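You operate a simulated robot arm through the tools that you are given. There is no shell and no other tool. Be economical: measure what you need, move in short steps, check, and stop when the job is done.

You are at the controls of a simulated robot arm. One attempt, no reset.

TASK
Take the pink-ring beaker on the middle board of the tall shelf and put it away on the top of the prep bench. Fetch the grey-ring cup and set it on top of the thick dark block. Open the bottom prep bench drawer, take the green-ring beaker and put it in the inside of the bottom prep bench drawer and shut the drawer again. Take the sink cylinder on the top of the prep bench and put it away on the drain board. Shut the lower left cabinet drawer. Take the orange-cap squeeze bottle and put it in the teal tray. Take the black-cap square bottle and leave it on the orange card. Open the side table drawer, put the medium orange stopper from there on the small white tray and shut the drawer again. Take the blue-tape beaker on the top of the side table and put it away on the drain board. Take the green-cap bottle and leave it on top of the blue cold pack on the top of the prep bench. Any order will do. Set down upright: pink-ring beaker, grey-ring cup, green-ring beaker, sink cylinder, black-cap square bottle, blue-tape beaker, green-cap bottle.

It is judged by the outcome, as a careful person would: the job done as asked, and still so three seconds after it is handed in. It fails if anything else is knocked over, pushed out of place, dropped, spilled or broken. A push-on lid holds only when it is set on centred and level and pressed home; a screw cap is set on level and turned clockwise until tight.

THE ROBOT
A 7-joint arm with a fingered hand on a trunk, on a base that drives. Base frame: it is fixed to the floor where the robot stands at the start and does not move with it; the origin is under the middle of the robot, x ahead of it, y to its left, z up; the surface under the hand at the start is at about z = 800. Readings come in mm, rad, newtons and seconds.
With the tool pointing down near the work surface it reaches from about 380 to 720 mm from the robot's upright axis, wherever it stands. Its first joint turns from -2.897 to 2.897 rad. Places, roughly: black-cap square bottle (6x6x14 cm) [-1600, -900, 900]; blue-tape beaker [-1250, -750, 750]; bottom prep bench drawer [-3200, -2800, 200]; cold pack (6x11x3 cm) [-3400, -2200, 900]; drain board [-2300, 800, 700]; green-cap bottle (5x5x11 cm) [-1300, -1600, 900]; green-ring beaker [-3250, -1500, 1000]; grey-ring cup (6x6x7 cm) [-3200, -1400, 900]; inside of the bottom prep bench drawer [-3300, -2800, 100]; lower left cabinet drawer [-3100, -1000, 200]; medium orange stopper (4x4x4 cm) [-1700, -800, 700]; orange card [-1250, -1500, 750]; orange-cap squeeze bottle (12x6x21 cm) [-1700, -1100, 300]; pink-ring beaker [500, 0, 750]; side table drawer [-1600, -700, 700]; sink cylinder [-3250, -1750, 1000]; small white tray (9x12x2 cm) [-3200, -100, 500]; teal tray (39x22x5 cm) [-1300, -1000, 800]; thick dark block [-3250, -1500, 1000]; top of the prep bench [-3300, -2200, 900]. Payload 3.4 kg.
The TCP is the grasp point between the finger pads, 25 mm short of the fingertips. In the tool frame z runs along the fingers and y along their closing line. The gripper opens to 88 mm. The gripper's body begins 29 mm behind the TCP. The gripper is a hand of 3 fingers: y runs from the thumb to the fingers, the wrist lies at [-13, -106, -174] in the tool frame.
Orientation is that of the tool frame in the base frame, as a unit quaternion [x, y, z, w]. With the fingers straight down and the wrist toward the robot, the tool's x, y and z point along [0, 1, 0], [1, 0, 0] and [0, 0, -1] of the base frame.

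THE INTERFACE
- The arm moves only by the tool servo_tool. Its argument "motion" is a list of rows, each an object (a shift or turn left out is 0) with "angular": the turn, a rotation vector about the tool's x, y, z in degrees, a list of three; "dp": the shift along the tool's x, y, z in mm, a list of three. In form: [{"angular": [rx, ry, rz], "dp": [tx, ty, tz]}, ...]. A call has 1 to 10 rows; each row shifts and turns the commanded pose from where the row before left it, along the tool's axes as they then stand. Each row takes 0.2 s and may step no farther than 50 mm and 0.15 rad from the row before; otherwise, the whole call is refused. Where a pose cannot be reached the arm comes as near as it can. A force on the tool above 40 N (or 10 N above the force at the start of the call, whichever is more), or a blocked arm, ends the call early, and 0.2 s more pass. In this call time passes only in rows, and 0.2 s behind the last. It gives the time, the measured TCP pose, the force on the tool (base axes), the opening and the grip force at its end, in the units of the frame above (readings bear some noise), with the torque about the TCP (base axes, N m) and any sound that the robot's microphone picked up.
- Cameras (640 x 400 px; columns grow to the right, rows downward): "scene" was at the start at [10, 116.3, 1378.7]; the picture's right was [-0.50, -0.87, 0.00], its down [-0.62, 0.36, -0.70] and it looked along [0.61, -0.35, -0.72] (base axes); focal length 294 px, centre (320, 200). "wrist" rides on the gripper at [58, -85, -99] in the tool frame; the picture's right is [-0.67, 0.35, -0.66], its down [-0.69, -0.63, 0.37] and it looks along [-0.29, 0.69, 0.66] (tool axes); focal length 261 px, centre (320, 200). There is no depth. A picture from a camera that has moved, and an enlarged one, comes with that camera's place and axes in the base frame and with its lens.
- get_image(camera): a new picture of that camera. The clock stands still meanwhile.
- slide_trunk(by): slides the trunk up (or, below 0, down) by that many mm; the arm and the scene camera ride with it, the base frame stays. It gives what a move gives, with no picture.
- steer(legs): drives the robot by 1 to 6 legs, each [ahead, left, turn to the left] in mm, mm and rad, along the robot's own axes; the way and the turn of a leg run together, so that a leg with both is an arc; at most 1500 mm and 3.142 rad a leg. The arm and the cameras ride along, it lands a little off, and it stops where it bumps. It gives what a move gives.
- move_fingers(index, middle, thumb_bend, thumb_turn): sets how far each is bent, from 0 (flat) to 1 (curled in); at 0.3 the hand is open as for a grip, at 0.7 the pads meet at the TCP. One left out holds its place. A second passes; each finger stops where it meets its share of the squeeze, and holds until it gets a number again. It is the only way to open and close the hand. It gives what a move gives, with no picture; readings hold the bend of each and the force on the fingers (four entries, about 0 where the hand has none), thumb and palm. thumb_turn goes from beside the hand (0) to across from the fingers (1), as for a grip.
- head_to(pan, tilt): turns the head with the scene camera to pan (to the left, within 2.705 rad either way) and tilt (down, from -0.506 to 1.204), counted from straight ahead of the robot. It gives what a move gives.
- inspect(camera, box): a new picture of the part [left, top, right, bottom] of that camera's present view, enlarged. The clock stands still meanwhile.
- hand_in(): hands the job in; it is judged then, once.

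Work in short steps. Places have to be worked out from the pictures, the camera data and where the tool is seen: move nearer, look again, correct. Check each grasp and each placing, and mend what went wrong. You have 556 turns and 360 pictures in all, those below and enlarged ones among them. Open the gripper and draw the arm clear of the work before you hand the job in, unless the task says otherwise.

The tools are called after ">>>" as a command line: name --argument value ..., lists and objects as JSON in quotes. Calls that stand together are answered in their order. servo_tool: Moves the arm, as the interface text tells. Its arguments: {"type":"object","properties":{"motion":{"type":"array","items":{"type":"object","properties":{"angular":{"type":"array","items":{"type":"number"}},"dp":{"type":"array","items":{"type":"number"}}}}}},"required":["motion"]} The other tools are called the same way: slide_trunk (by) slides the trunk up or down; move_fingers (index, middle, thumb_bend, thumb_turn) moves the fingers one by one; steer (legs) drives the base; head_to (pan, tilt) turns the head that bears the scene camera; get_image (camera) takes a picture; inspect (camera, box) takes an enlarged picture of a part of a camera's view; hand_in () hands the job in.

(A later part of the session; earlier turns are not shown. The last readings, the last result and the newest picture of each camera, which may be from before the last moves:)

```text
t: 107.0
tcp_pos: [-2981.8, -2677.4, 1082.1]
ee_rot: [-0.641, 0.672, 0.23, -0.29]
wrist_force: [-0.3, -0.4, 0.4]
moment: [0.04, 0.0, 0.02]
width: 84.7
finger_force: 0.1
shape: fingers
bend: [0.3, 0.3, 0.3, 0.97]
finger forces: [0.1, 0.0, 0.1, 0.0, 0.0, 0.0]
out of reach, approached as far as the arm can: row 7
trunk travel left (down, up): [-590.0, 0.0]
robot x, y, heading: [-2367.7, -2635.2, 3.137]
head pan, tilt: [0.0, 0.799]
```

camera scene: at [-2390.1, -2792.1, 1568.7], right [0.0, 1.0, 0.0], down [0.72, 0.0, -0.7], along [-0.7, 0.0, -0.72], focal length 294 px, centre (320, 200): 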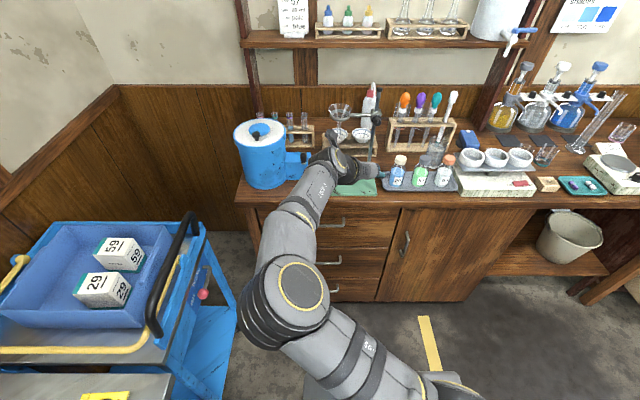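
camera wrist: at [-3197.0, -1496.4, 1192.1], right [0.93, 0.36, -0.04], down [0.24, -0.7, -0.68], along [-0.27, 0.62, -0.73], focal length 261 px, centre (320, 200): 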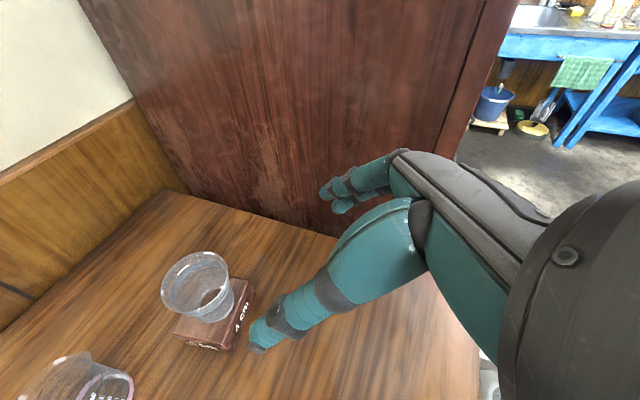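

Pose reached. I back off 150 mm, lower the trunk fully, and look at the drawer front.

>>> steer --legs '[[-150, 0, 0]]'

>>> slide_trunk --by -590

>>> get_image --camera "scene"

>>> get_image --camera "wrist"

```text
t: 108.4
tcp_pos: [-2827.2, -2676.8, 1081.6]
ee_rot: [-0.642, 0.672, 0.229, -0.289]
wrist_force: [0.2, -0.1, 0.1]
moment: [-0.03, 0.04, 0.01]
width: 84.7
finger_force: 0.1
shape: fingers
bend: [0.3, 0.3, 0.3, 0.97]
finger forces: [0.0, 0.0, 0.1, 0.0, 0.0, 0.1]
trunk travel left (down, up): [-590.0, 0.0]
robot x, y, heading: [-2212.4, -2634.2, 3.143]
head pan, tilt: [0.0, 0.799]
```

```text
refused: -590 is not a number from -400 to 400
```

```text
300 pictures are left
camera scene: at [-2236.3, -2792.4, 1568.7], right [0.0, 1.0, 0.0], down [0.72, 0.0, -0.7], along [-0.7, 0.0, -0.72], focal length 294 px, centre (320, 200)
```

scene: 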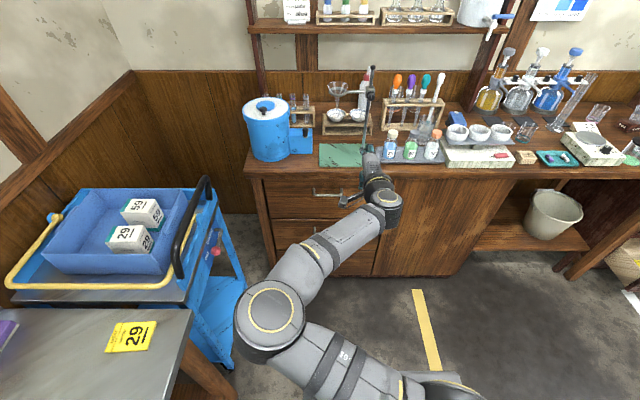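

```text
299 pictures are left
camera wrist: at [-2698.7, -2734.6, 1102.3], right [0.2, 0.73, 0.65], down [0.22, 0.61, -0.76], along [-0.96, 0.29, -0.04], focal length 261 px, centre (320, 200)
```

wrist: 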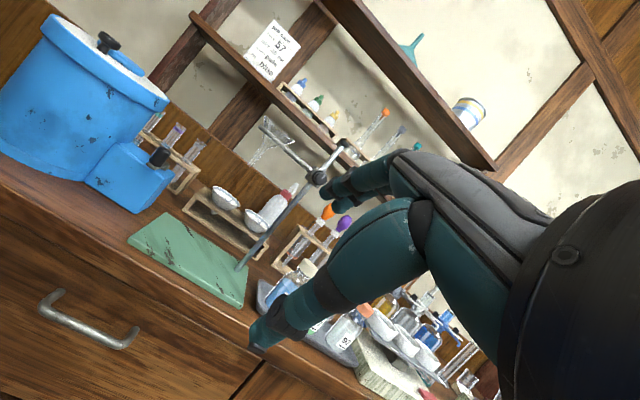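

Clear of the cart and table. I lower the trunk in two slides.

>>> slide_trunk --by -400

>>> slide_trunk --by -190

>>> head_to --pan 0 --tilt 0.7

>>> get_image --camera "scene"

>>> get_image --camera "wrist"

```text
t: 112.2
tcp_pos: [-2827.3, -2676.6, 681.4]
ee_rot: [-0.642, 0.672, 0.229, -0.289]
wrist_force: [0.1, 0.1, -0.1]
moment: [0.0, 0.0, 0.0]
width: 84.5
finger_force: 0.0
shape: fingers
bend: [0.3, 0.3, 0.3, 0.97]
finger forces: [0.0, 0.0, 0.0, 0.0, 0.1, 0.1]
trunk travel left (down, up): [-190.0, 400.0]
robot x, y, heading: [-2214.7, -2632.8, 3.142]
head pan, tilt: [0.0, 0.799]
```

```text
t: 114.3
tcp_pos: [-2828.0, -2677.1, 491.7]
ee_rot: [-0.642, 0.672, 0.229, -0.289]
wrist_force: [-0.9, -0.4, 0.6]
moment: [0.01, 0.01, -0.01]
width: 84.6
finger_force: 0.1
shape: fingers
bend: [0.3, 0.3, 0.3, 0.97]
finger forces: [0.0, 0.0, 0.0, 0.0, 0.0, 0.1]
trunk travel left (down, up): [0.0, 590.0]
robot x, y, heading: [-2213.8, -2634.8, 3.143]
head pan, tilt: [0.0, 0.799]
```

```text
t: 114.9
tcp_pos: [-2827.5, -2677.4, 492.2]
ee_rot: [-0.642, 0.673, 0.228, -0.288]
wrist_force: [0.2, -0.5, 0.5]
moment: [-0.01, 0.02, -0.01]
width: 84.7
finger_force: 0.0
shape: fingers
bend: [0.3, 0.3, 0.3, 0.97]
finger forces: [0.0, 0.0, 0.1, 0.0, 0.0, 0.0]
trunk travel left (down, up): [0.0, 590.0]
robot x, y, heading: [-2213.8, -2634.8, 3.14]
head pan, tilt: [0.0, 0.7]
```

```text
298 pictures are left
camera scene: at [-2241.6, -2792.4, 986.9], right [0.0, 1.0, 0.0], down [0.64, 0.0, -0.76], along [-0.76, 0.0, -0.64], focal length 294 px, centre (320, 200)
```

scene: 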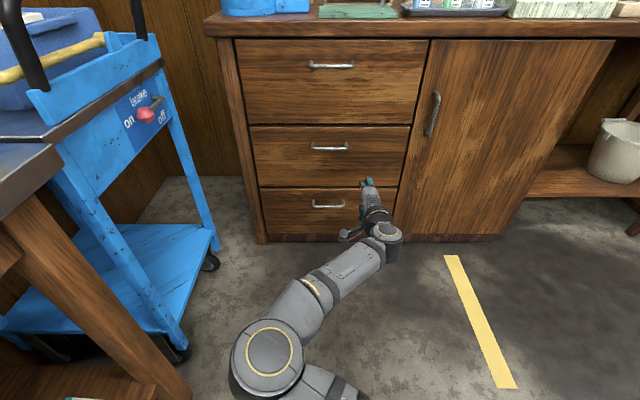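

```text
297 pictures are left
camera wrist: at [-2699.4, -2734.6, 511.9], right [0.2, 0.73, 0.65], down [0.22, 0.61, -0.76], along [-0.96, 0.29, -0.04], focal length 261 px, centre (320, 200)
```

wrist: 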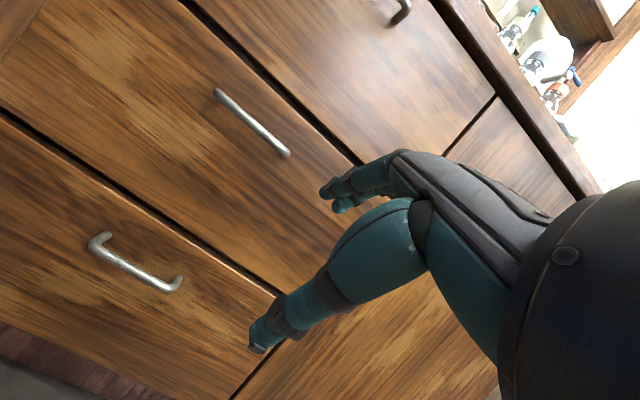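

Triangulated handle bar centre ≈ (-3087, -2763, 255). I lower the arm 235 mm here in free space first.

>>> servo_tool --motion '[{"dp": [-4.5, -32, 34]}, {"dp": [-4.5, -32, 34]}, {"dp": [-4.5, -32, 34]}, {"dp": [-4.5, -32, 34]}]'

>>> get_image --camera "wrist"

```text
t: 115.9
tcp_pos: [-2848.8, -2690.1, 467.3]
ee_rot: [-0.645, 0.678, 0.219, -0.277]
wrist_force: [-0.3, -1.6, 0.5]
moment: [0.01, 0.0, -0.03]
width: 84.5
finger_force: 0.1
shape: fingers
bend: [0.3, 0.3, 0.3, 0.97]
finger forces: [0.0, 0.1, 0.0, 0.0, 0.0, 0.0]
out of reach, approached as far as the arm can: row 1, 2, 3, 4
trunk travel left (down, up): [0.0, 590.0]
robot x, y, heading: [-2213.8, -2632.1, 3.141]
head pan, tilt: [0.0, 0.7]
```

```text
296 pictures are left
camera wrist: at [-2720.6, -2749.2, 491.1], right [0.18, 0.73, 0.66], down [0.24, 0.61, -0.75], along [-0.95, 0.29, -0.07], focal length 261 px, centre (320, 200)
```

wrist: 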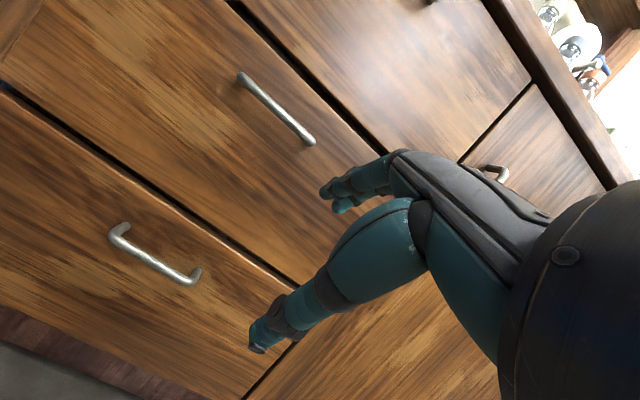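

The wrist limits the low pitched pose. I reduce the pitch to ~20° and try lowering again.

>>> servo_tool --motion '[{"angular": [8, 0, 0]}, {"angular": [8, 0, 0]}, {"angular": [6, 0, 0]}, {"dp": [0, -16, 40]}, {"dp": [0, -16, 40]}, {"dp": [0, -16, 40]}, {"dp": [0, -16, 40]}]'

```text
t: 117.5
tcp_pos: [-2846.9, -2705.5, 293.0]
ee_rot: [-0.684, 0.705, 0.097, -0.161]
wrist_force: [0.1, 0.4, 0.3]
moment: [-0.02, 0.01, 0.04]
width: 84.6
finger_force: 0.1
shape: fingers
bend: [0.3, 0.3, 0.3, 0.97]
finger forces: [0.0, 0.0, 0.0, 0.0, 0.0, 0.0]
trunk travel left (down, up): [0.0, 590.0]
robot x, y, heading: [-2216.0, -2632.5, 3.138]
head pan, tilt: [0.0, 0.7]
```

Lowering works with less pitch. I regain as much pitch as possible at this height, and pre-bend the two fingers so their tips can slip behind the bar.

>>> servo_tool --motion '[{"angular": [-5, 0, 0]}, {"angular": [-5, 0, 0]}, {"angular": [-5, 0, 0]}]'

>>> move_fingers --index 0.55 --middle 0.55 --thumb_bend 0.1

>>> get_image --camera "wrist"

>>> get_image --camera "scene"

```text
t: 118.3
tcp_pos: [-2850.9, -2705.9, 303.6]
ee_rot: [-0.678, 0.699, 0.124, -0.188]
wrist_force: [-0.2, -0.5, 0.1]
moment: [0.01, -0.02, 0.0]
width: 84.6
finger_force: 0.0
shape: fingers
bend: [0.3, 0.3, 0.3, 0.97]
finger forces: [0.1, 0.0, 0.1, 0.0, 0.0, 0.0]
out of reach, approached as far as the arm can: row 1, 2, 3
trunk travel left (down, up): [0.0, 590.0]
robot x, y, heading: [-2218.1, -2629.2, 3.133]
head pan, tilt: [0.0, 0.7]
```

```text
t: 119.3
tcp_pos: [-2850.9, -2706.4, 302.3]
ee_rot: [-0.678, 0.699, 0.124, -0.188]
wrist_force: [-1.1, 0.5, -0.4]
moment: [0.01, 0.0, -0.01]
width: 71.1
finger_force: 0.0
shape: fingers
bend: [0.55, 0.55, 0.1, 0.97]
finger forces: [0.0, 0.1, 0.0, 0.0, 0.0, 0.0]
trunk travel left (down, up): [0.0, 590.0]
robot x, y, heading: [-2215.5, -2630.8, 3.142]
head pan, tilt: [0.0, 0.7]
```

```text
295 pictures are left
camera wrist: at [-2732.7, -2759.5, 362.3], right [-0.03, 0.74, 0.67], down [0.42, 0.62, -0.66], along [-0.91, 0.26, -0.32], focal length 261 px, centre (320, 200)
```

wrist: 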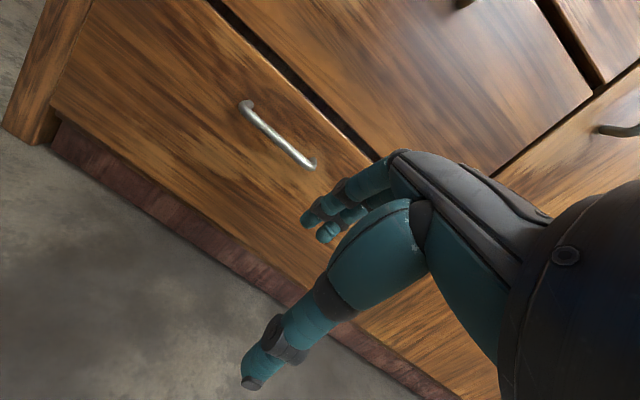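

```text
294 pictures are left
camera scene: at [-2241.7, -2792.4, 986.9], right [0.0, 1.0, 0.0], down [0.64, 0.0, -0.76], along [-0.76, 0.0, -0.64], focal length 294 px, centre (320, 200)
```

scene: 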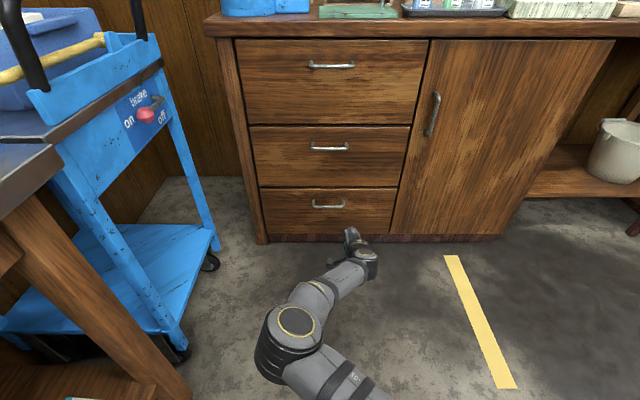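

Refined handle estimate: (-3055, -2764, 278). I raise 20 mm, shift 58 left and drive 165 forward, then look.

>>> slide_trunk --by 22

>>> steer --legs '[[0, 58, 0], [150, 0, 0]]'

>>> get_image --camera "wrist"

>>> inspect --camera "scene" --box '[260, 140, 440, 260]'

```text
t: 120.0
tcp_pos: [-2850.2, -2706.2, 326.1]
ee_rot: [-0.678, 0.7, 0.123, -0.188]
wrist_force: [0.1, -0.7, -0.3]
moment: [0.03, -0.03, -0.02]
width: 71.0
finger_force: 0.0
shape: fingers
bend: [0.55, 0.55, 0.1, 0.97]
finger forces: [0.0, 0.0, 0.1, 0.0, 0.0, 0.1]
trunk travel left (down, up): [-22.0, 568.0]
robot x, y, heading: [-2217.9, -2630.0, 3.137]
head pan, tilt: [0.0, 0.7]
```

```text
t: 122.0
tcp_pos: [-3000.9, -2765.0, 326.8]
ee_rot: [-0.678, 0.7, 0.124, -0.187]
wrist_force: [-0.4, 0.1, 0.1]
moment: [0.0, 0.0, -0.01]
width: 71.1
finger_force: 0.2
shape: fingers
bend: [0.55, 0.55, 0.1, 0.97]
finger forces: [0.1, 0.0, 0.0, 0.1, 0.1, 0.1]
trunk travel left (down, up): [-22.0, 568.0]
robot x, y, heading: [-2367.6, -2691.6, 3.137]
head pan, tilt: [0.0, 0.7]
```

```text
293 pictures are left
camera wrist: at [-2881.3, -2818.6, 384.3], right [-0.03, 0.74, 0.67], down [0.42, 0.62, -0.66], along [-0.91, 0.26, -0.32], focal length 261 px, centre (320, 200)
```

wrist: 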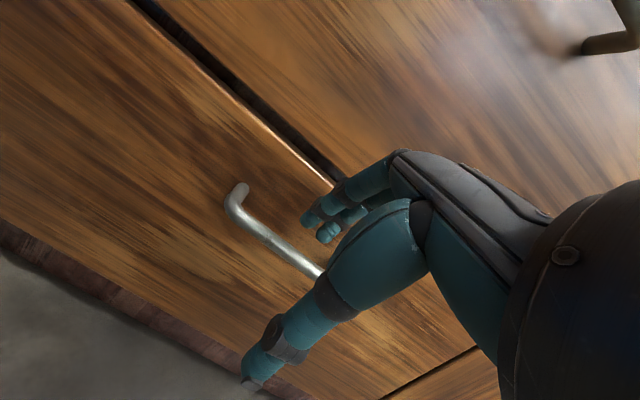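

```text
3.33 times, centred on (350, 200) of scene
camera zoom: at [-2390.2, -2851.5, 1008.9], right [0.0, 1.0, 0.0], down [0.64, 0.0, -0.76], along [-0.76, 0.0, -0.64], focal length 979 px, centre (220, 200)
```

zoom: 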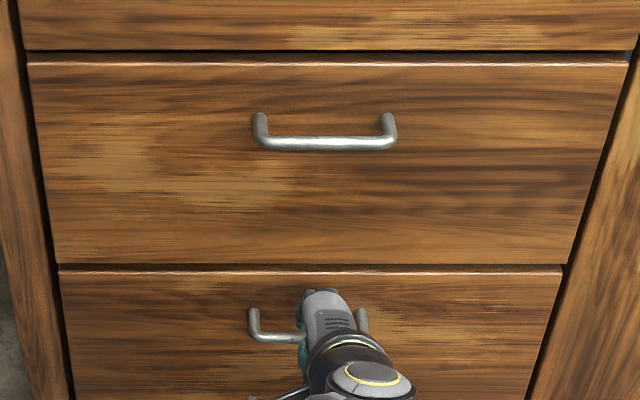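

The hand is centred between the posts; bar at about x -3049, z 277, standing ~40 mm off the face. I drive 36 mm forward so the bent fingertips sit above the gap.

>>> steer --legs '[[38, 0, 0]]'

>>> get_image --camera "wrist"

```text
t: 122.8
tcp_pos: [-3037.6, -2764.7, 326.4]
ee_rot: [-0.678, 0.699, 0.124, -0.188]
wrist_force: [-0.2, -0.3, -0.5]
moment: [-0.01, 0.0, 0.0]
width: 70.8
finger_force: 0.1
shape: fingers
bend: [0.55, 0.55, 0.1, 0.97]
finger forces: [0.0, 0.0, 0.0, 0.0, 0.0, 0.0]
trunk travel left (down, up): [-22.0, 568.0]
robot x, y, heading: [-2406.7, -2693.2, 3.143]
head pan, tilt: [0.0, 0.7]
```

```text
291 pictures are left
camera wrist: at [-2919.5, -2818.8, 384.3], right [-0.03, 0.74, 0.67], down [0.42, 0.62, -0.66], along [-0.91, 0.26, -0.32], focal length 261 px, centre (320, 200)
```

wrist: 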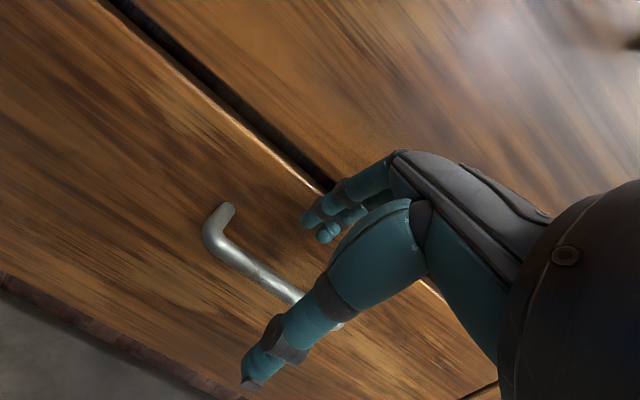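

Tip location matches my prediction. I lower: 22 mm by trunk, then 20 by arm, watching force.

>>> slide_trunk --by -22

>>> servo_tool --motion '[{"dp": [-1.2, -5.2, 10.7]}, {"dp": [-0.9, -3.8, 8]}]'

>>> get_image --camera "wrist"

```text
t: 123.5
tcp_pos: [-3038.7, -2764.5, 304.3]
ee_rot: [-0.678, 0.7, 0.124, -0.187]
wrist_force: [-0.1, 0.4, 0.5]
moment: [0.02, 0.01, 0.02]
width: 71.2
finger_force: 0.0
shape: fingers
bend: [0.55, 0.55, 0.1, 0.97]
finger forces: [0.1, 0.0, 0.1, 0.0, 0.0, 0.1]
trunk travel left (down, up): [0.0, 590.0]
robot x, y, heading: [-2406.6, -2693.1, 3.142]
head pan, tilt: [0.0, 0.7]
```

```text
t: 124.1
tcp_pos: [-3042.4, -2763.9, 295.0]
ee_rot: [-0.679, 0.7, 0.12, -0.184]
wrist_force: [-0.2, -0.8, -0.2]
moment: [-0.01, -0.01, -0.01]
width: 71.2
finger_force: 0.1
shape: fingers
bend: [0.55, 0.55, 0.1, 0.97]
finger forces: [0.0, 0.0, 0.0, 0.0, 0.0, 0.0]
out of reach, approached as far as the arm can: row 1, 2
trunk travel left (down, up): [0.0, 590.0]
robot x, y, heading: [-2400.7, -2691.7, 3.138]
head pan, tilt: [0.0, 0.7]
```

```text
290 pictures are left
camera wrist: at [-2925.2, -2817.8, 355.2], right [-0.03, 0.74, 0.67], down [0.42, 0.62, -0.66], along [-0.91, 0.26, -0.33], focal length 261 px, centre (320, 200)
```

wrist: 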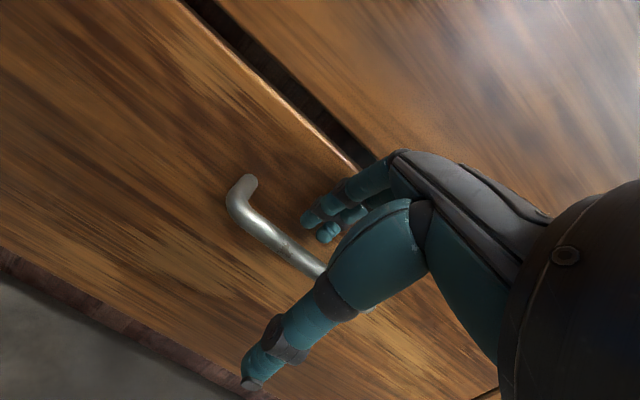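

I trade a few degrees of pitch for height and continue down.

>>> servo_tool --motion '[{"angular": [4, 0, 0]}, {"angular": [0, 0, 0], "dp": [-1, -4, 11]}, {"dp": [-1, -3, 8]}]'

>>> get_image --camera "wrist"

```text
t: 124.9
tcp_pos: [-3042.4, -2763.4, 275.5]
ee_rot: [-0.684, 0.704, 0.1, -0.164]
wrist_force: [0.4, -0.8, -0.8]
moment: [0.0, -0.01, -0.01]
width: 70.7
finger_force: 0.0
shape: fingers
bend: [0.55, 0.55, 0.1, 0.97]
finger forces: [0.0, 0.0, 0.0, 0.1, 0.1, 0.0]
trunk travel left (down, up): [0.0, 590.0]
robot x, y, heading: [-2402.1, -2691.2, 3.138]
head pan, tilt: [0.0, 0.7]
```

```text
289 pictures are left
camera wrist: at [-2929.1, -2817.0, 341.5], right [-0.08, 0.74, 0.67], down [0.46, 0.62, -0.63], along [-0.89, 0.26, -0.39], focal length 261 px, centre (320, 200)
```

wrist: 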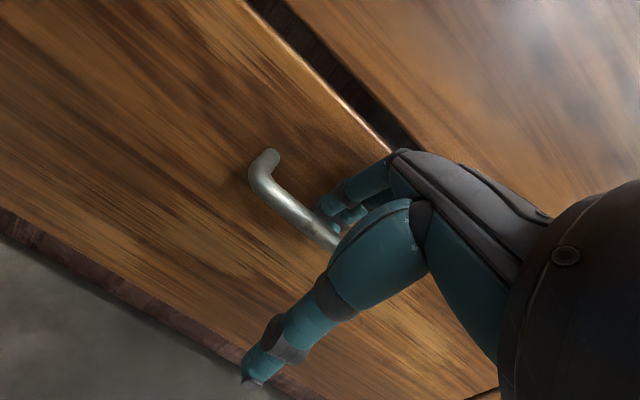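

Fingertips are behind the bar. I close the hand on it.

>>> move_fingers --index 0.75 --middle 0.75 --thumb_bend 0.6

>>> get_image --camera "wrist"

```text
t: 125.9
tcp_pos: [-3044.0, -2764.3, 274.9]
ee_rot: [-0.684, 0.704, 0.1, -0.163]
wrist_force: [-0.3, -1.2, -2.0]
moment: [0.0, -0.01, 0.0]
width: 2.9
finger_force: 1.1
shape: fingers
bend: [0.75, 0.75, 0.6, 0.97]
finger forces: [1.5, 0.0, 0.0, 0.0, 0.1, 0.1]
trunk travel left (down, up): [0.0, 590.0]
robot x, y, heading: [-2400.3, -2688.8, 3.139]
head pan, tilt: [0.0, 0.7]
```

```text
288 pictures are left
camera wrist: at [-2929.0, -2817.1, 341.4], right [-0.08, 0.74, 0.67], down [0.46, 0.62, -0.63], along [-0.89, 0.26, -0.39], focal length 261 px, centre (320, 200)
```

wrist: 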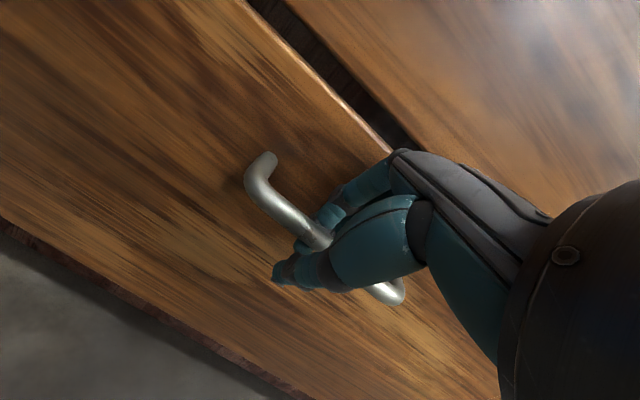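

The bar is enclosed by the fingers. I pull the drawer by driving back 150 first.

>>> steer --legs '[[-150, 0, 0]]'

>>> get_image --camera "wrist"

>>> get_image --camera "scene"

```text
t: 127.3
tcp_pos: [-2891.1, -2764.8, 275.2]
ee_rot: [-0.685, 0.703, 0.099, -0.164]
wrist_force: [0.9, -0.7, 0.0]
moment: [-0.01, 0.0, 0.0]
width: 2.0
finger_force: 0.0
shape: fingers
bend: [0.75, 0.75, 0.6, 0.97]
finger forces: [0.0, 0.1, 0.0, 0.0, 0.0, 0.0]
trunk travel left (down, up): [0.0, 590.0]
robot x, y, heading: [-2250.0, -2695.4, 3.138]
head pan, tilt: [0.0, 0.7]
```

```text
287 pictures are left
camera wrist: at [-2777.5, -2817.8, 341.6], right [-0.08, 0.74, 0.67], down [0.46, 0.62, -0.63], along [-0.89, 0.26, -0.39], focal length 261 px, centre (320, 200)
```

wrist: 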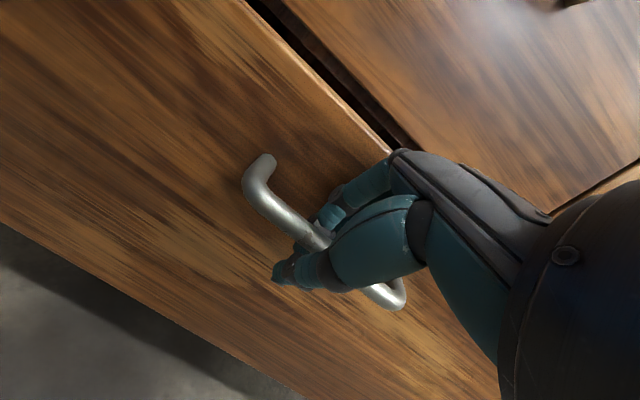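

```text
286 pictures are left
camera scene: at [-2276.8, -2851.6, 986.9], right [0.0, 1.0, 0.0], down [0.64, 0.0, -0.76], along [-0.76, 0.0, -0.64], focal length 294 px, centre (320, 200)
```

scene: 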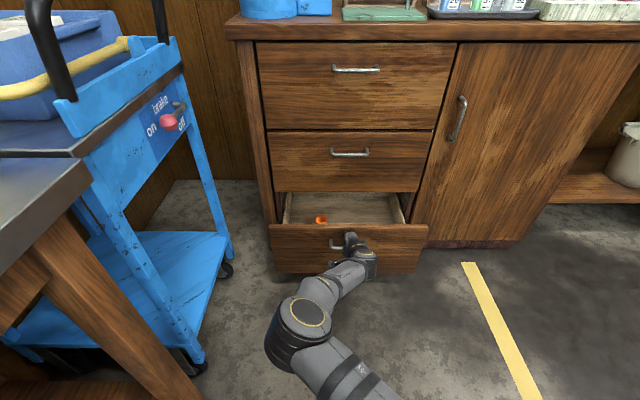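

The drawer opens. I pull another 120 mm.

>>> steer --legs '[[-120, 0, 0]]'

>>> get_image --camera "scene"

```text
t: 128.5
tcp_pos: [-2772.4, -2764.3, 275.3]
ee_rot: [-0.684, 0.703, 0.1, -0.164]
wrist_force: [0.0, 0.6, -0.8]
moment: [0.01, 0.0, -0.06]
width: 2.1
finger_force: 0.0
shape: fingers
bend: [0.75, 0.75, 0.6, 0.97]
finger forces: [0.0, 0.0, 0.1, 0.1, 0.0, 0.0]
trunk travel left (down, up): [0.0, 590.0]
robot x, y, heading: [-2131.9, -2697.2, 3.138]
head pan, tilt: [0.0, 0.7]
```

```text
285 pictures are left
camera scene: at [-2157.8, -2851.7, 986.9], right [0.0, 1.0, 0.0], down [0.64, 0.0, -0.76], along [-0.76, 0.0, -0.64], focal length 294 px, centre (320, 200)
```

scene: 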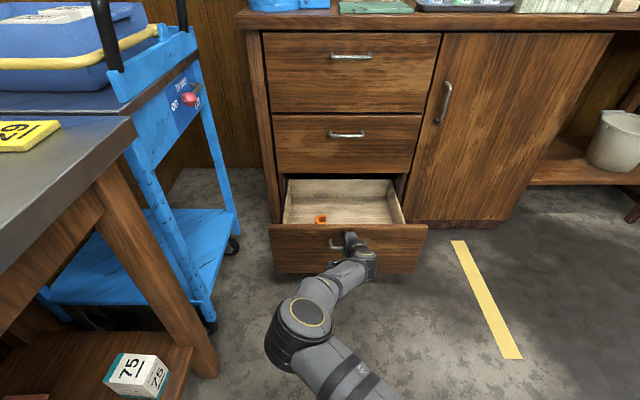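

Drawer is open ~270 mm, free space at its right/back. I release the handle and raise clear.

>>> move_fingers --index 0.5 --middle 0.5 --thumb_bend 0.1

>>> slide_trunk --by 90

>>> get_image --camera "wrist"

>>> get_image --camera "scene"

```text
t: 129.5
tcp_pos: [-2772.9, -2764.4, 274.3]
ee_rot: [-0.684, 0.704, 0.099, -0.164]
wrist_force: [0.2, -0.3, 0.1]
moment: [0.04, 0.03, -0.02]
width: 76.1
finger_force: 0.2
shape: fingers
bend: [0.5, 0.5, 0.1, 0.97]
finger forces: [0.1, 0.0, 0.0, 0.0, 0.0, 0.0]
trunk travel left (down, up): [0.0, 590.0]
robot x, y, heading: [-2136.7, -2691.2, 3.141]
head pan, tilt: [0.0, 0.7]
```

```text
t: 130.8
tcp_pos: [-2773.3, -2764.9, 365.4]
ee_rot: [-0.684, 0.704, 0.099, -0.163]
wrist_force: [0.0, 0.4, -0.3]
moment: [0.0, 0.04, -0.01]
width: 76.4
finger_force: 0.0
shape: fingers
bend: [0.5, 0.5, 0.1, 0.97]
finger forces: [0.0, 0.0, 0.0, 0.1, 0.0, 0.1]
trunk travel left (down, up): [-90.0, 500.0]
robot x, y, heading: [-2129.9, -2692.5, 3.137]
head pan, tilt: [0.0, 0.7]
```

```text
284 pictures are left
camera wrist: at [-2658.4, -2817.2, 431.6], right [-0.08, 0.74, 0.67], down [0.46, 0.62, -0.63], along [-0.89, 0.26, -0.39], focal length 261 px, centre (320, 200)
```

wrist: 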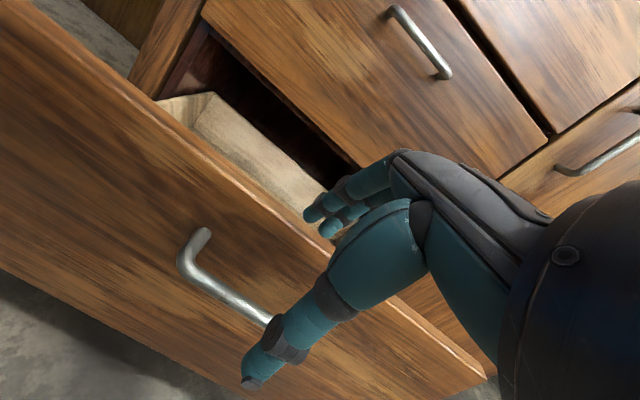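

```text
283 pictures are left
camera scene: at [-2157.8, -2851.7, 1076.9], right [0.0, 1.0, 0.0], down [0.64, 0.0, -0.76], along [-0.76, 0.0, -0.64], focal length 294 px, centre (320, 200)
```

scene: 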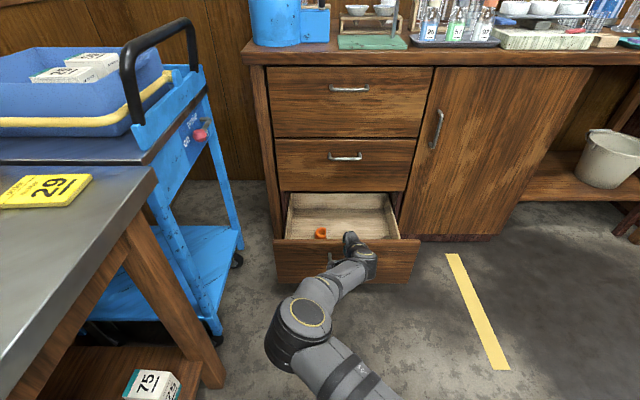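

I back off, raise the trunk, straighten the hand to point down, and drive to the green-ring beaker.

>>> steer --legs '[[-120, 0, 0]]'

>>> slide_trunk --by 400

>>> slide_trunk --by 100

>>> servo_tool --motion '[{"angular": [7, 0, 0]}, {"angular": [6, 0, 0]}, {"angular": [6, 0, 0]}, {"dp": [0, 0, -45]}, {"dp": [0, 0, -45]}, {"dp": [0, 0, -45]}, {"dp": [0, 0, -45]}]'

>>> move_fingers --index 0.3 --middle 0.3 --thumb_bend 0.3

>>> steer --legs '[[-40, 0, 0], [0, -1248, 0]]'

>>> get_image --camera "scene"

```text
t: 132.0
tcp_pos: [-2651.9, -2766.2, 364.0]
ee_rot: [-0.685, 0.702, 0.099, -0.164]
wrist_force: [-1.1, -0.4, 0.7]
moment: [0.0, 0.0, 0.0]
width: 76.2
finger_force: 0.1
shape: fingers
bend: [0.5, 0.5, 0.1, 0.97]
finger forces: [0.1, 0.0, 0.1, 0.1, 0.0, 0.0]
trunk travel left (down, up): [-90.0, 500.0]
robot x, y, heading: [-2012.1, -2692.7, -3.141]
head pan, tilt: [0.0, 0.7]
```

```text
t: 135.8
tcp_pos: [-2651.4, -2766.1, 764.9]
ee_rot: [-0.685, 0.702, 0.099, -0.165]
wrist_force: [-0.5, -1.0, -0.3]
moment: [-0.02, -0.01, 0.02]
width: 76.2
finger_force: 0.1
shape: fingers
bend: [0.5, 0.5, 0.1, 0.97]
finger forces: [0.1, 0.0, 0.1, 0.1, 0.1, 0.0]
trunk travel left (down, up): [-490.0, 100.0]
robot x, y, heading: [-2010.8, -2692.3, -3.141]
head pan, tilt: [0.0, 0.7]
```

```text
t: 137.2
tcp_pos: [-2652.5, -2765.8, 864.7]
ee_rot: [-0.685, 0.702, 0.099, -0.164]
wrist_force: [0.3, 0.0, 0.0]
moment: [0.03, 0.0, 0.02]
width: 76.1
finger_force: 0.0
shape: fingers
bend: [0.5, 0.5, 0.1, 0.97]
finger forces: [0.0, 0.0, 0.1, 0.1, 0.1, 0.0]
trunk travel left (down, up): [-590.0, 0.0]
robot x, y, heading: [-2011.5, -2688.8, -3.138]
head pan, tilt: [0.0, 0.7]
```

```text
t: 138.8
tcp_pos: [-2643.9, -2749.0, 1046.3]
ee_rot: [-0.703, 0.709, -0.018, -0.048]
wrist_force: [-0.1, 0.9, 0.2]
moment: [0.01, 0.01, 0.0]
width: 76.2
finger_force: 0.2
shape: fingers
bend: [0.5, 0.5, 0.1, 0.97]
finger forces: [0.0, 0.1, 0.1, 0.0, 0.0, 0.1]
trunk travel left (down, up): [-590.0, 0.0]
robot x, y, heading: [-2011.8, -2692.4, -3.138]
head pan, tilt: [0.0, 0.7]
```

```text
t: 139.8
tcp_pos: [-2644.5, -2748.8, 1043.0]
ee_rot: [-0.704, 0.709, -0.018, -0.049]
wrist_force: [-0.1, -1.1, 0.3]
moment: [-0.01, 0.0, 0.01]
width: 84.9
finger_force: 0.0
shape: fingers
bend: [0.3, 0.3, 0.3, 0.97]
finger forces: [0.1, 0.0, 0.0, 0.1, 0.0, 0.0]
trunk travel left (down, up): [-590.0, 0.0]
robot x, y, heading: [-2012.3, -2693.8, -3.141]
head pan, tilt: [0.0, 0.7]
```

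```text
t: 143.4
tcp_pos: [-2617.0, -2246.4, 1045.9]
ee_rot: [-0.641, 0.766, -0.012, -0.049]
wrist_force: [-0.1, 0.3, 1.0]
moment: [0.03, 0.01, -0.01]
width: 85.2
finger_force: 0.0
shape: fingers
bend: [0.3, 0.3, 0.3, 0.98]
finger forces: [0.0, 0.0, 0.0, 0.0, 0.1, 0.1]
trunk travel left (down, up): [-590.0, 0.0]
robot x, y, heading: [-1984.4, -2298.7, 2.984]
head pan, tilt: [0.0, 0.7]
stopped in leg 2: the robot was blocked; the commanded pose is now the measured one
```

```text
282 pictures are left
camera scene: at [-2033.8, -2449.4, 1576.8], right [0.16, 0.99, 0.0], down [0.64, -0.1, -0.77], along [-0.76, 0.12, -0.64], focal length 294 px, centre (320, 200)
```

scene: 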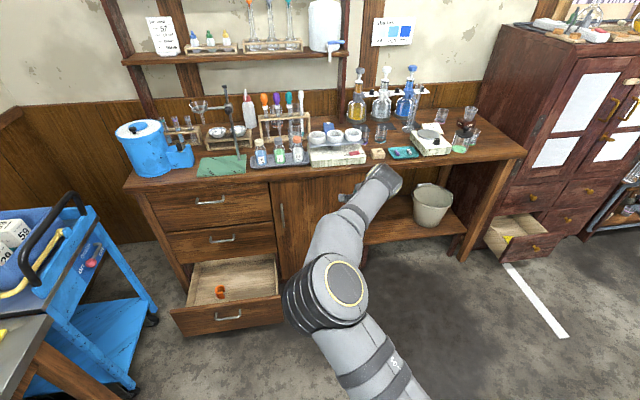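

The base bumped something on the way (heading changed to 2.984). I look to the right/rear to see what it was.

>>> head_to --pan -2.0 --tilt 0.8

>>> get_image --camera "scene"

```text
t: 145.3
tcp_pos: [-2616.2, -2245.5, 1044.7]
ee_rot: [-0.641, 0.766, -0.013, -0.05]
wrist_force: [-0.4, -0.1, 0.5]
moment: [-0.02, 0.02, -0.02]
width: 84.9
finger_force: 0.1
shape: fingers
bend: [0.3, 0.3, 0.3, 0.98]
finger forces: [0.0, 0.1, 0.0, 0.1, 0.0, 0.0]
trunk travel left (down, up): [-590.0, 0.0]
robot x, y, heading: [-1982.2, -2292.8, 2.989]
head pan, tilt: [-2.0, 0.799]
```

```text
281 pictures are left
camera scene: at [-1905.4, -2394.7, 1568.7], right [0.83, -0.56, 0.0], down [-0.4, -0.6, -0.7], along [0.39, 0.58, -0.72], focal length 294 px, centre (320, 200)
```

scene: 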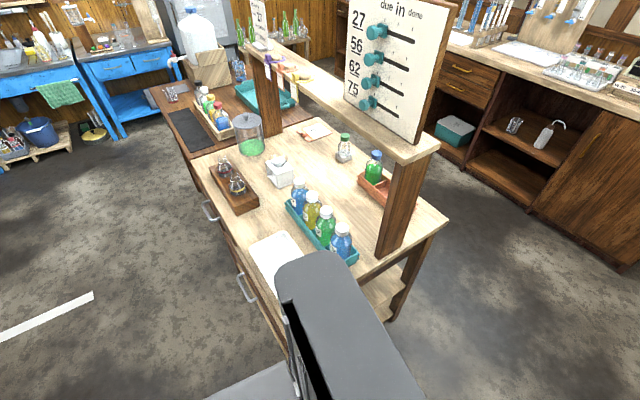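

The trunk back touched the light bench corner; nothing is toppled. I move ahead away from it, straighten the heading and then slide right.

>>> steer --legs '[[350, 0, 0], [0, 0, 0.153], [0, -890, 0]]'

>>> get_image --camera "scene"

>>> head_to --pan 0 --tilt 0.75

>>> get_image --camera "scene"

>>> get_image --camera "wrist"

```text
t: 152.4
tcp_pos: [-2945.8, -1396.0, 1043.8]
ee_rot: [-0.695, 0.717, -0.017, -0.048]
wrist_force: [-0.1, 0.1, -0.6]
moment: [-0.01, -0.01, -0.01]
width: 84.9
finger_force: 0.0
shape: fingers
bend: [0.3, 0.3, 0.3, 0.98]
finger forces: [0.1, 0.0, 0.0, 0.1, 0.0, 0.0]
trunk travel left (down, up): [-590.0, 0.0]
robot x, y, heading: [-2316.1, -1355.5, 3.125]
head pan, tilt: [-2.0, 0.799]
```

```text
280 pictures are left
camera scene: at [-2221.2, -1441.0, 1568.7], right [0.9, -0.43, 0.0], down [-0.31, -0.65, -0.7], along [0.3, 0.63, -0.72], focal length 294 px, centre (320, 200)
```

scene: 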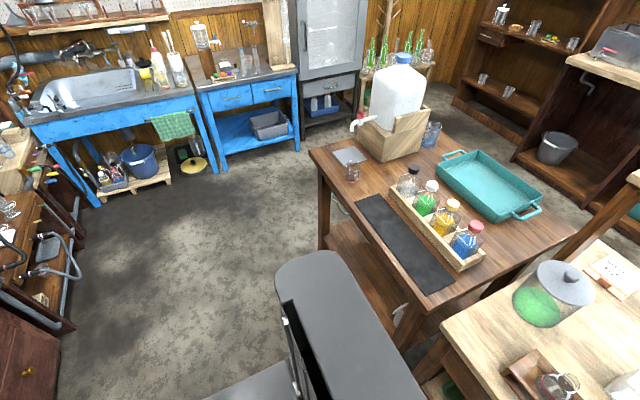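

```text
t: 154.4
tcp_pos: [-2946.2, -1397.1, 1044.3]
ee_rot: [-0.695, 0.717, -0.016, -0.048]
wrist_force: [0.1, -1.5, 0.8]
moment: [0.03, 0.01, 0.0]
width: 84.9
finger_force: 0.1
shape: fingers
bend: [0.3, 0.3, 0.3, 0.98]
finger forces: [0.0, 0.0, 0.1, 0.1, 0.1, 0.1]
trunk travel left (down, up): [-590.0, 0.0]
robot x, y, heading: [-2317.9, -1350.7, 3.128]
head pan, tilt: [0.0, 0.75]
```

```text
279 pictures are left
camera scene: at [-2338.7, -1512.8, 1572.6], right [0.02, 1.0, 0.0], down [0.68, -0.01, -0.73], along [-0.73, 0.01, -0.68], focal length 294 px, centre (320, 200)
```

scene: 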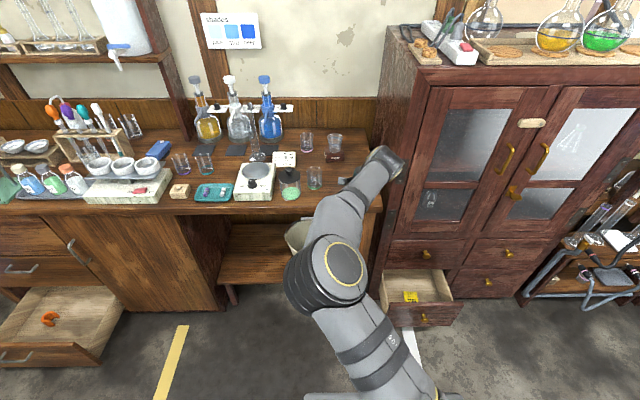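

```text
278 pictures are left
camera wrist: at [-2859.4, -1448.7, 1144.7], right [-0.3, 0.74, 0.61], down [0.63, 0.63, -0.45], along [-0.72, 0.25, -0.65], focal length 261 px, centre (320, 200)
```

wrist: 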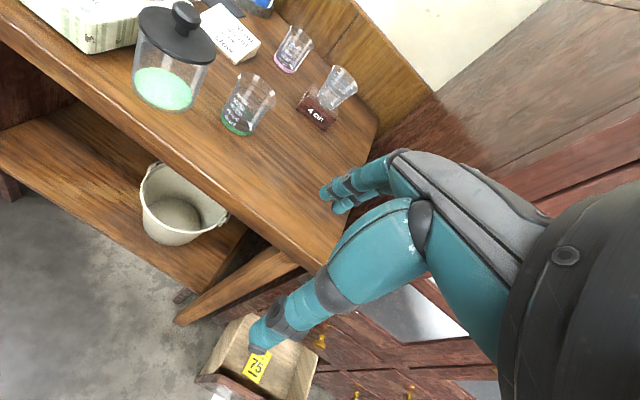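

Beaker confirmed at (-3185, -1515). I shift left 119 and ahead 225 at height, then look.

>>> steer --legs '[[0, 119, 0.016], [230, 0, 0]]'

>>> get_image --camera "wrist"

>>> inspect --camera "scene" --box '[240, 120, 440, 260]'

```text
t: 156.9
tcp_pos: [-3178.2, -1532.7, 1043.9]
ee_rot: [-0.703, 0.71, -0.017, -0.048]
wrist_force: [-0.7, 0.6, 0.0]
moment: [0.04, 0.02, 0.0]
width: 85.0
finger_force: 0.0
shape: fingers
bend: [0.3, 0.3, 0.3, 0.98]
finger forces: [0.1, 0.0, 0.0, 0.0, 0.0, 0.1]
trunk travel left (down, up): [-590.0, 0.0]
robot x, y, heading: [-2544.2, -1471.7, -3.138]
head pan, tilt: [0.0, 0.75]
```

```text
277 pictures are left
camera wrist: at [-3090.4, -1582.1, 1144.3], right [-0.32, 0.73, 0.61], down [0.62, 0.64, -0.45], along [-0.72, 0.23, -0.65], focal length 261 px, centre (320, 200)
```

wrist: 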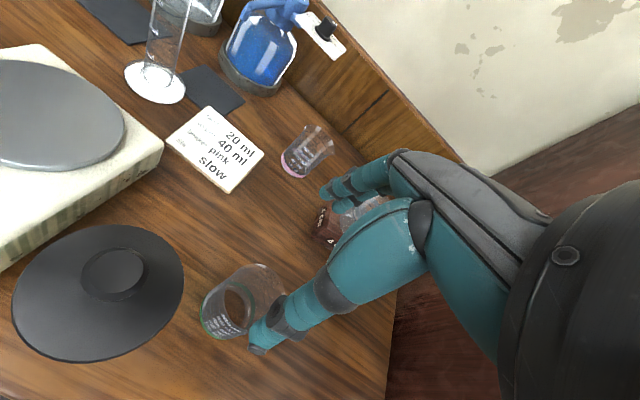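

```text
2.86 times, centred on (340, 190) of scene
camera zoom: at [-2568.7, -1634.5, 1572.6], right [-0.01, 1.0, 0.0], down [0.68, 0.01, -0.73], along [-0.73, -0.01, -0.68], focal length 839 px, centre (263, 229)
```

zoom: 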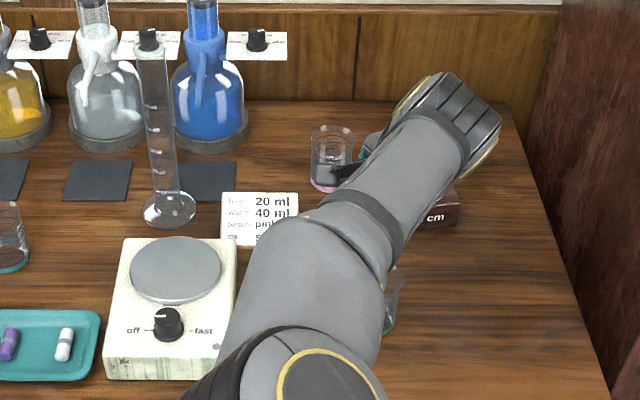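

I level the 5° roll and yaw the hand 30° so the wrist camera stays away from the lidded jar, then check.

>>> servo_tool --motion '[{"angular": [0, -5.3, 0]}, {"angular": [0, 0, -7.5], "dp": [-8, 1, 0]}, {"angular": [0, 0, -7.5], "dp": [-8, 1, 0]}, {"angular": [0, 0, -7.5]}, {"angular": [0, 0, -7.5]}]'

>>> get_image --camera "wrist"

```text
t: 158.2
tcp_pos: [-3181.4, -1517.1, 1043.9]
ee_rot: [0.864, -0.503, -0.019, 0.011]
wrist_force: [0.0, -0.1, 0.5]
moment: [-0.01, 0.01, 0.03]
width: 84.9
finger_force: 0.0
shape: fingers
bend: [0.3, 0.3, 0.3, 0.98]
finger forces: [0.0, 0.0, 0.0, 0.0, 0.0, 0.1]
trunk travel left (down, up): [-590.0, 0.0]
robot x, y, heading: [-2549.2, -1477.9, -3.138]
head pan, tilt: [0.0, 0.75]
```

```text
275 pictures are left
camera wrist: at [-3075.0, -1525.6, 1138.8], right [-0.6, 0.41, 0.68], down [0.19, 0.91, -0.37], along [-0.77, -0.09, -0.63], focal length 261 px, centre (320, 200)
```

wrist: 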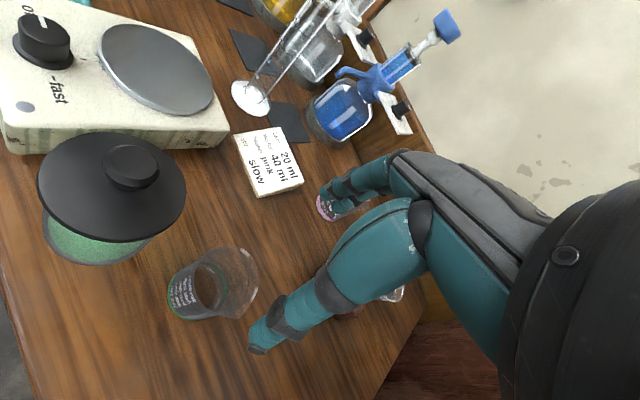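

Well aligned over the beaker. I descend to grasp height.

>>> servo_tool --motion '[{"dp": [1, -2, 45]}, {"dp": [1, -2, 45]}, {"dp": [1, -1, 42]}]'

>>> get_image --camera "wrist"

```text
t: 158.9
tcp_pos: [-3182.1, -1517.4, 911.8]
ee_rot: [0.863, -0.504, -0.02, 0.01]
wrist_force: [0.1, 1.0, -0.1]
moment: [0.02, 0.01, 0.0]
width: 84.9
finger_force: 0.1
shape: fingers
bend: [0.3, 0.3, 0.3, 0.98]
finger forces: [0.1, 0.1, 0.0, 0.0, 0.0, 0.1]
trunk travel left (down, up): [-590.0, 0.0]
robot x, y, heading: [-2549.0, -1470.2, -3.138]
head pan, tilt: [0.0, 0.75]
```

```text
274 pictures are left
camera wrist: at [-3075.4, -1527.0, 1005.7], right [-0.6, 0.41, 0.68], down [0.2, 0.91, -0.37], along [-0.77, -0.09, -0.63], focal length 261 px, centre (320, 200)
```

wrist: 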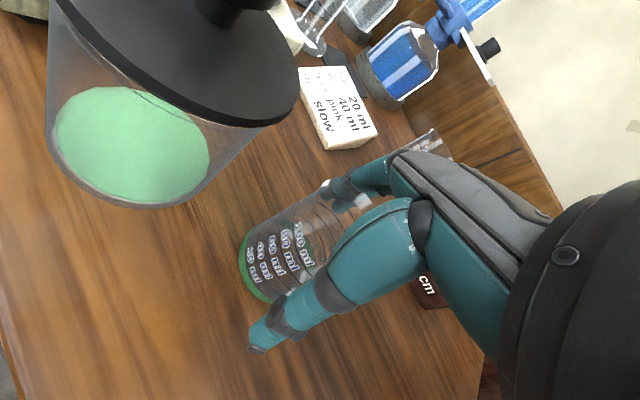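

>>> move_fingers --index 0.7 --middle 0.7 --thumb_bend 0.7

>>> servo_tool --motion '[{"dp": [0, 0, -20]}, {"dp": [0, 0, -30]}]'

>>> get_image --camera "wrist"

```text
t: 159.9
tcp_pos: [-3181.5, -1518.5, 912.6]
ee_rot: [0.863, -0.505, -0.018, 0.011]
wrist_force: [-1.0, 0.0, 2.8]
moment: [-0.01, 0.1, 0.02]
width: 43.5
finger_force: 25.2
shape: fingers
bend: [0.52, 0.58, 0.52, 0.96]
finger forces: [16.2, 9.0, 0.1, 0.1, 26.0, 0.0]
trunk travel left (down, up): [-590.0, 0.0]
robot x, y, heading: [-2546.7, -1475.5, -3.138]
head pan, tilt: [0.0, 0.75]
```

```text
t: 160.6
tcp_pos: [-3178.4, -1516.7, 960.8]
ee_rot: [0.863, -0.504, -0.019, 0.012]
wrist_force: [-0.5, 0.3, -1.1]
moment: [0.02, 0.0, 0.02]
width: 43.6
finger_force: 25.1
shape: fingers
bend: [0.52, 0.58, 0.52, 0.96]
finger forces: [15.5, 8.3, 0.1, 0.0, 25.9, 0.1]
trunk travel left (down, up): [-590.0, 0.0]
robot x, y, heading: [-2549.0, -1478.0, -3.128]
head pan, tilt: [0.0, 0.75]
```

```text
273 pictures are left
camera wrist: at [-3072.0, -1527.2, 1056.4], right [-0.6, 0.41, 0.68], down [0.2, 0.91, -0.37], along [-0.77, -0.09, -0.63], focal length 261 px, centre (320, 200)
```

wrist: 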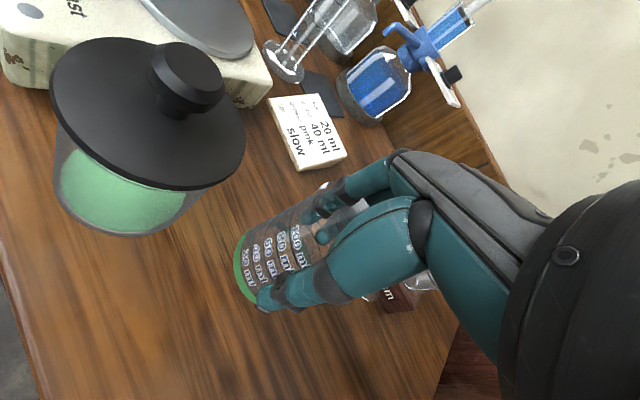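

Beaker held (base 49 mm below TCP). I raise it, back off, and carry it left to the open drawer.

>>> servo_tool --motion '[{"dp": [0, 0, -40]}, {"dp": [0, 0, -30]}]'

>>> steer --legs '[[-240, 0, 0], [0, 1208, 0]]'

>>> get_image --camera "scene"

>>> get_image --camera "wrist"

```text
t: 161.2
tcp_pos: [-3177.1, -1516.8, 1031.9]
ee_rot: [0.863, -0.505, -0.018, 0.012]
wrist_force: [0.4, 0.0, -1.0]
moment: [-0.03, 0.02, -0.03]
width: 43.6
finger_force: 24.7
shape: fingers
bend: [0.52, 0.58, 0.52, 0.96]
finger forces: [15.6, 8.4, 0.1, 0.0, 25.5, 0.1]
trunk travel left (down, up): [-590.0, 0.0]
robot x, y, heading: [-2544.2, -1475.9, -3.135]
head pan, tilt: [0.0, 0.75]
```

```text
t: 168.6
tcp_pos: [-2929.9, -2714.2, 1031.7]
ee_rot: [0.861, -0.507, -0.019, 0.011]
wrist_force: [-0.6, 0.4, 0.5]
moment: [0.04, 0.03, 0.02]
width: 43.8
finger_force: 25.5
shape: fingers
bend: [0.52, 0.58, 0.52, 0.96]
finger forces: [15.6, 8.4, 0.0, 0.1, 25.6, 0.0]
trunk travel left (down, up): [-590.0, 0.0]
robot x, y, heading: [-2303.0, -2675.2, -3.139]
head pan, tilt: [0.0, 0.75]
```

```text
272 pictures are left
camera scene: at [-2322.6, -2834.6, 1572.6], right [0.0, 1.0, 0.0], down [0.68, 0.0, -0.73], along [-0.73, 0.0, -0.68], focal length 294 px, centre (320, 200)
```

scene: 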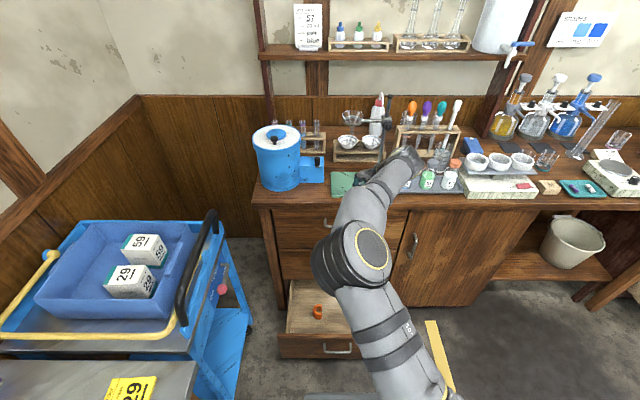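

```text
271 pictures are left
camera wrist: at [-2824.3, -2723.6, 1126.7], right [-0.6, 0.42, 0.68], down [0.2, 0.91, -0.37], along [-0.77, -0.09, -0.63], focal length 261 px, centre (320, 200)
```

wrist: 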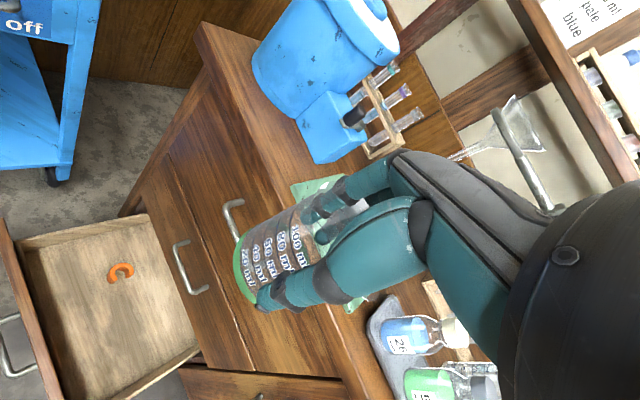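

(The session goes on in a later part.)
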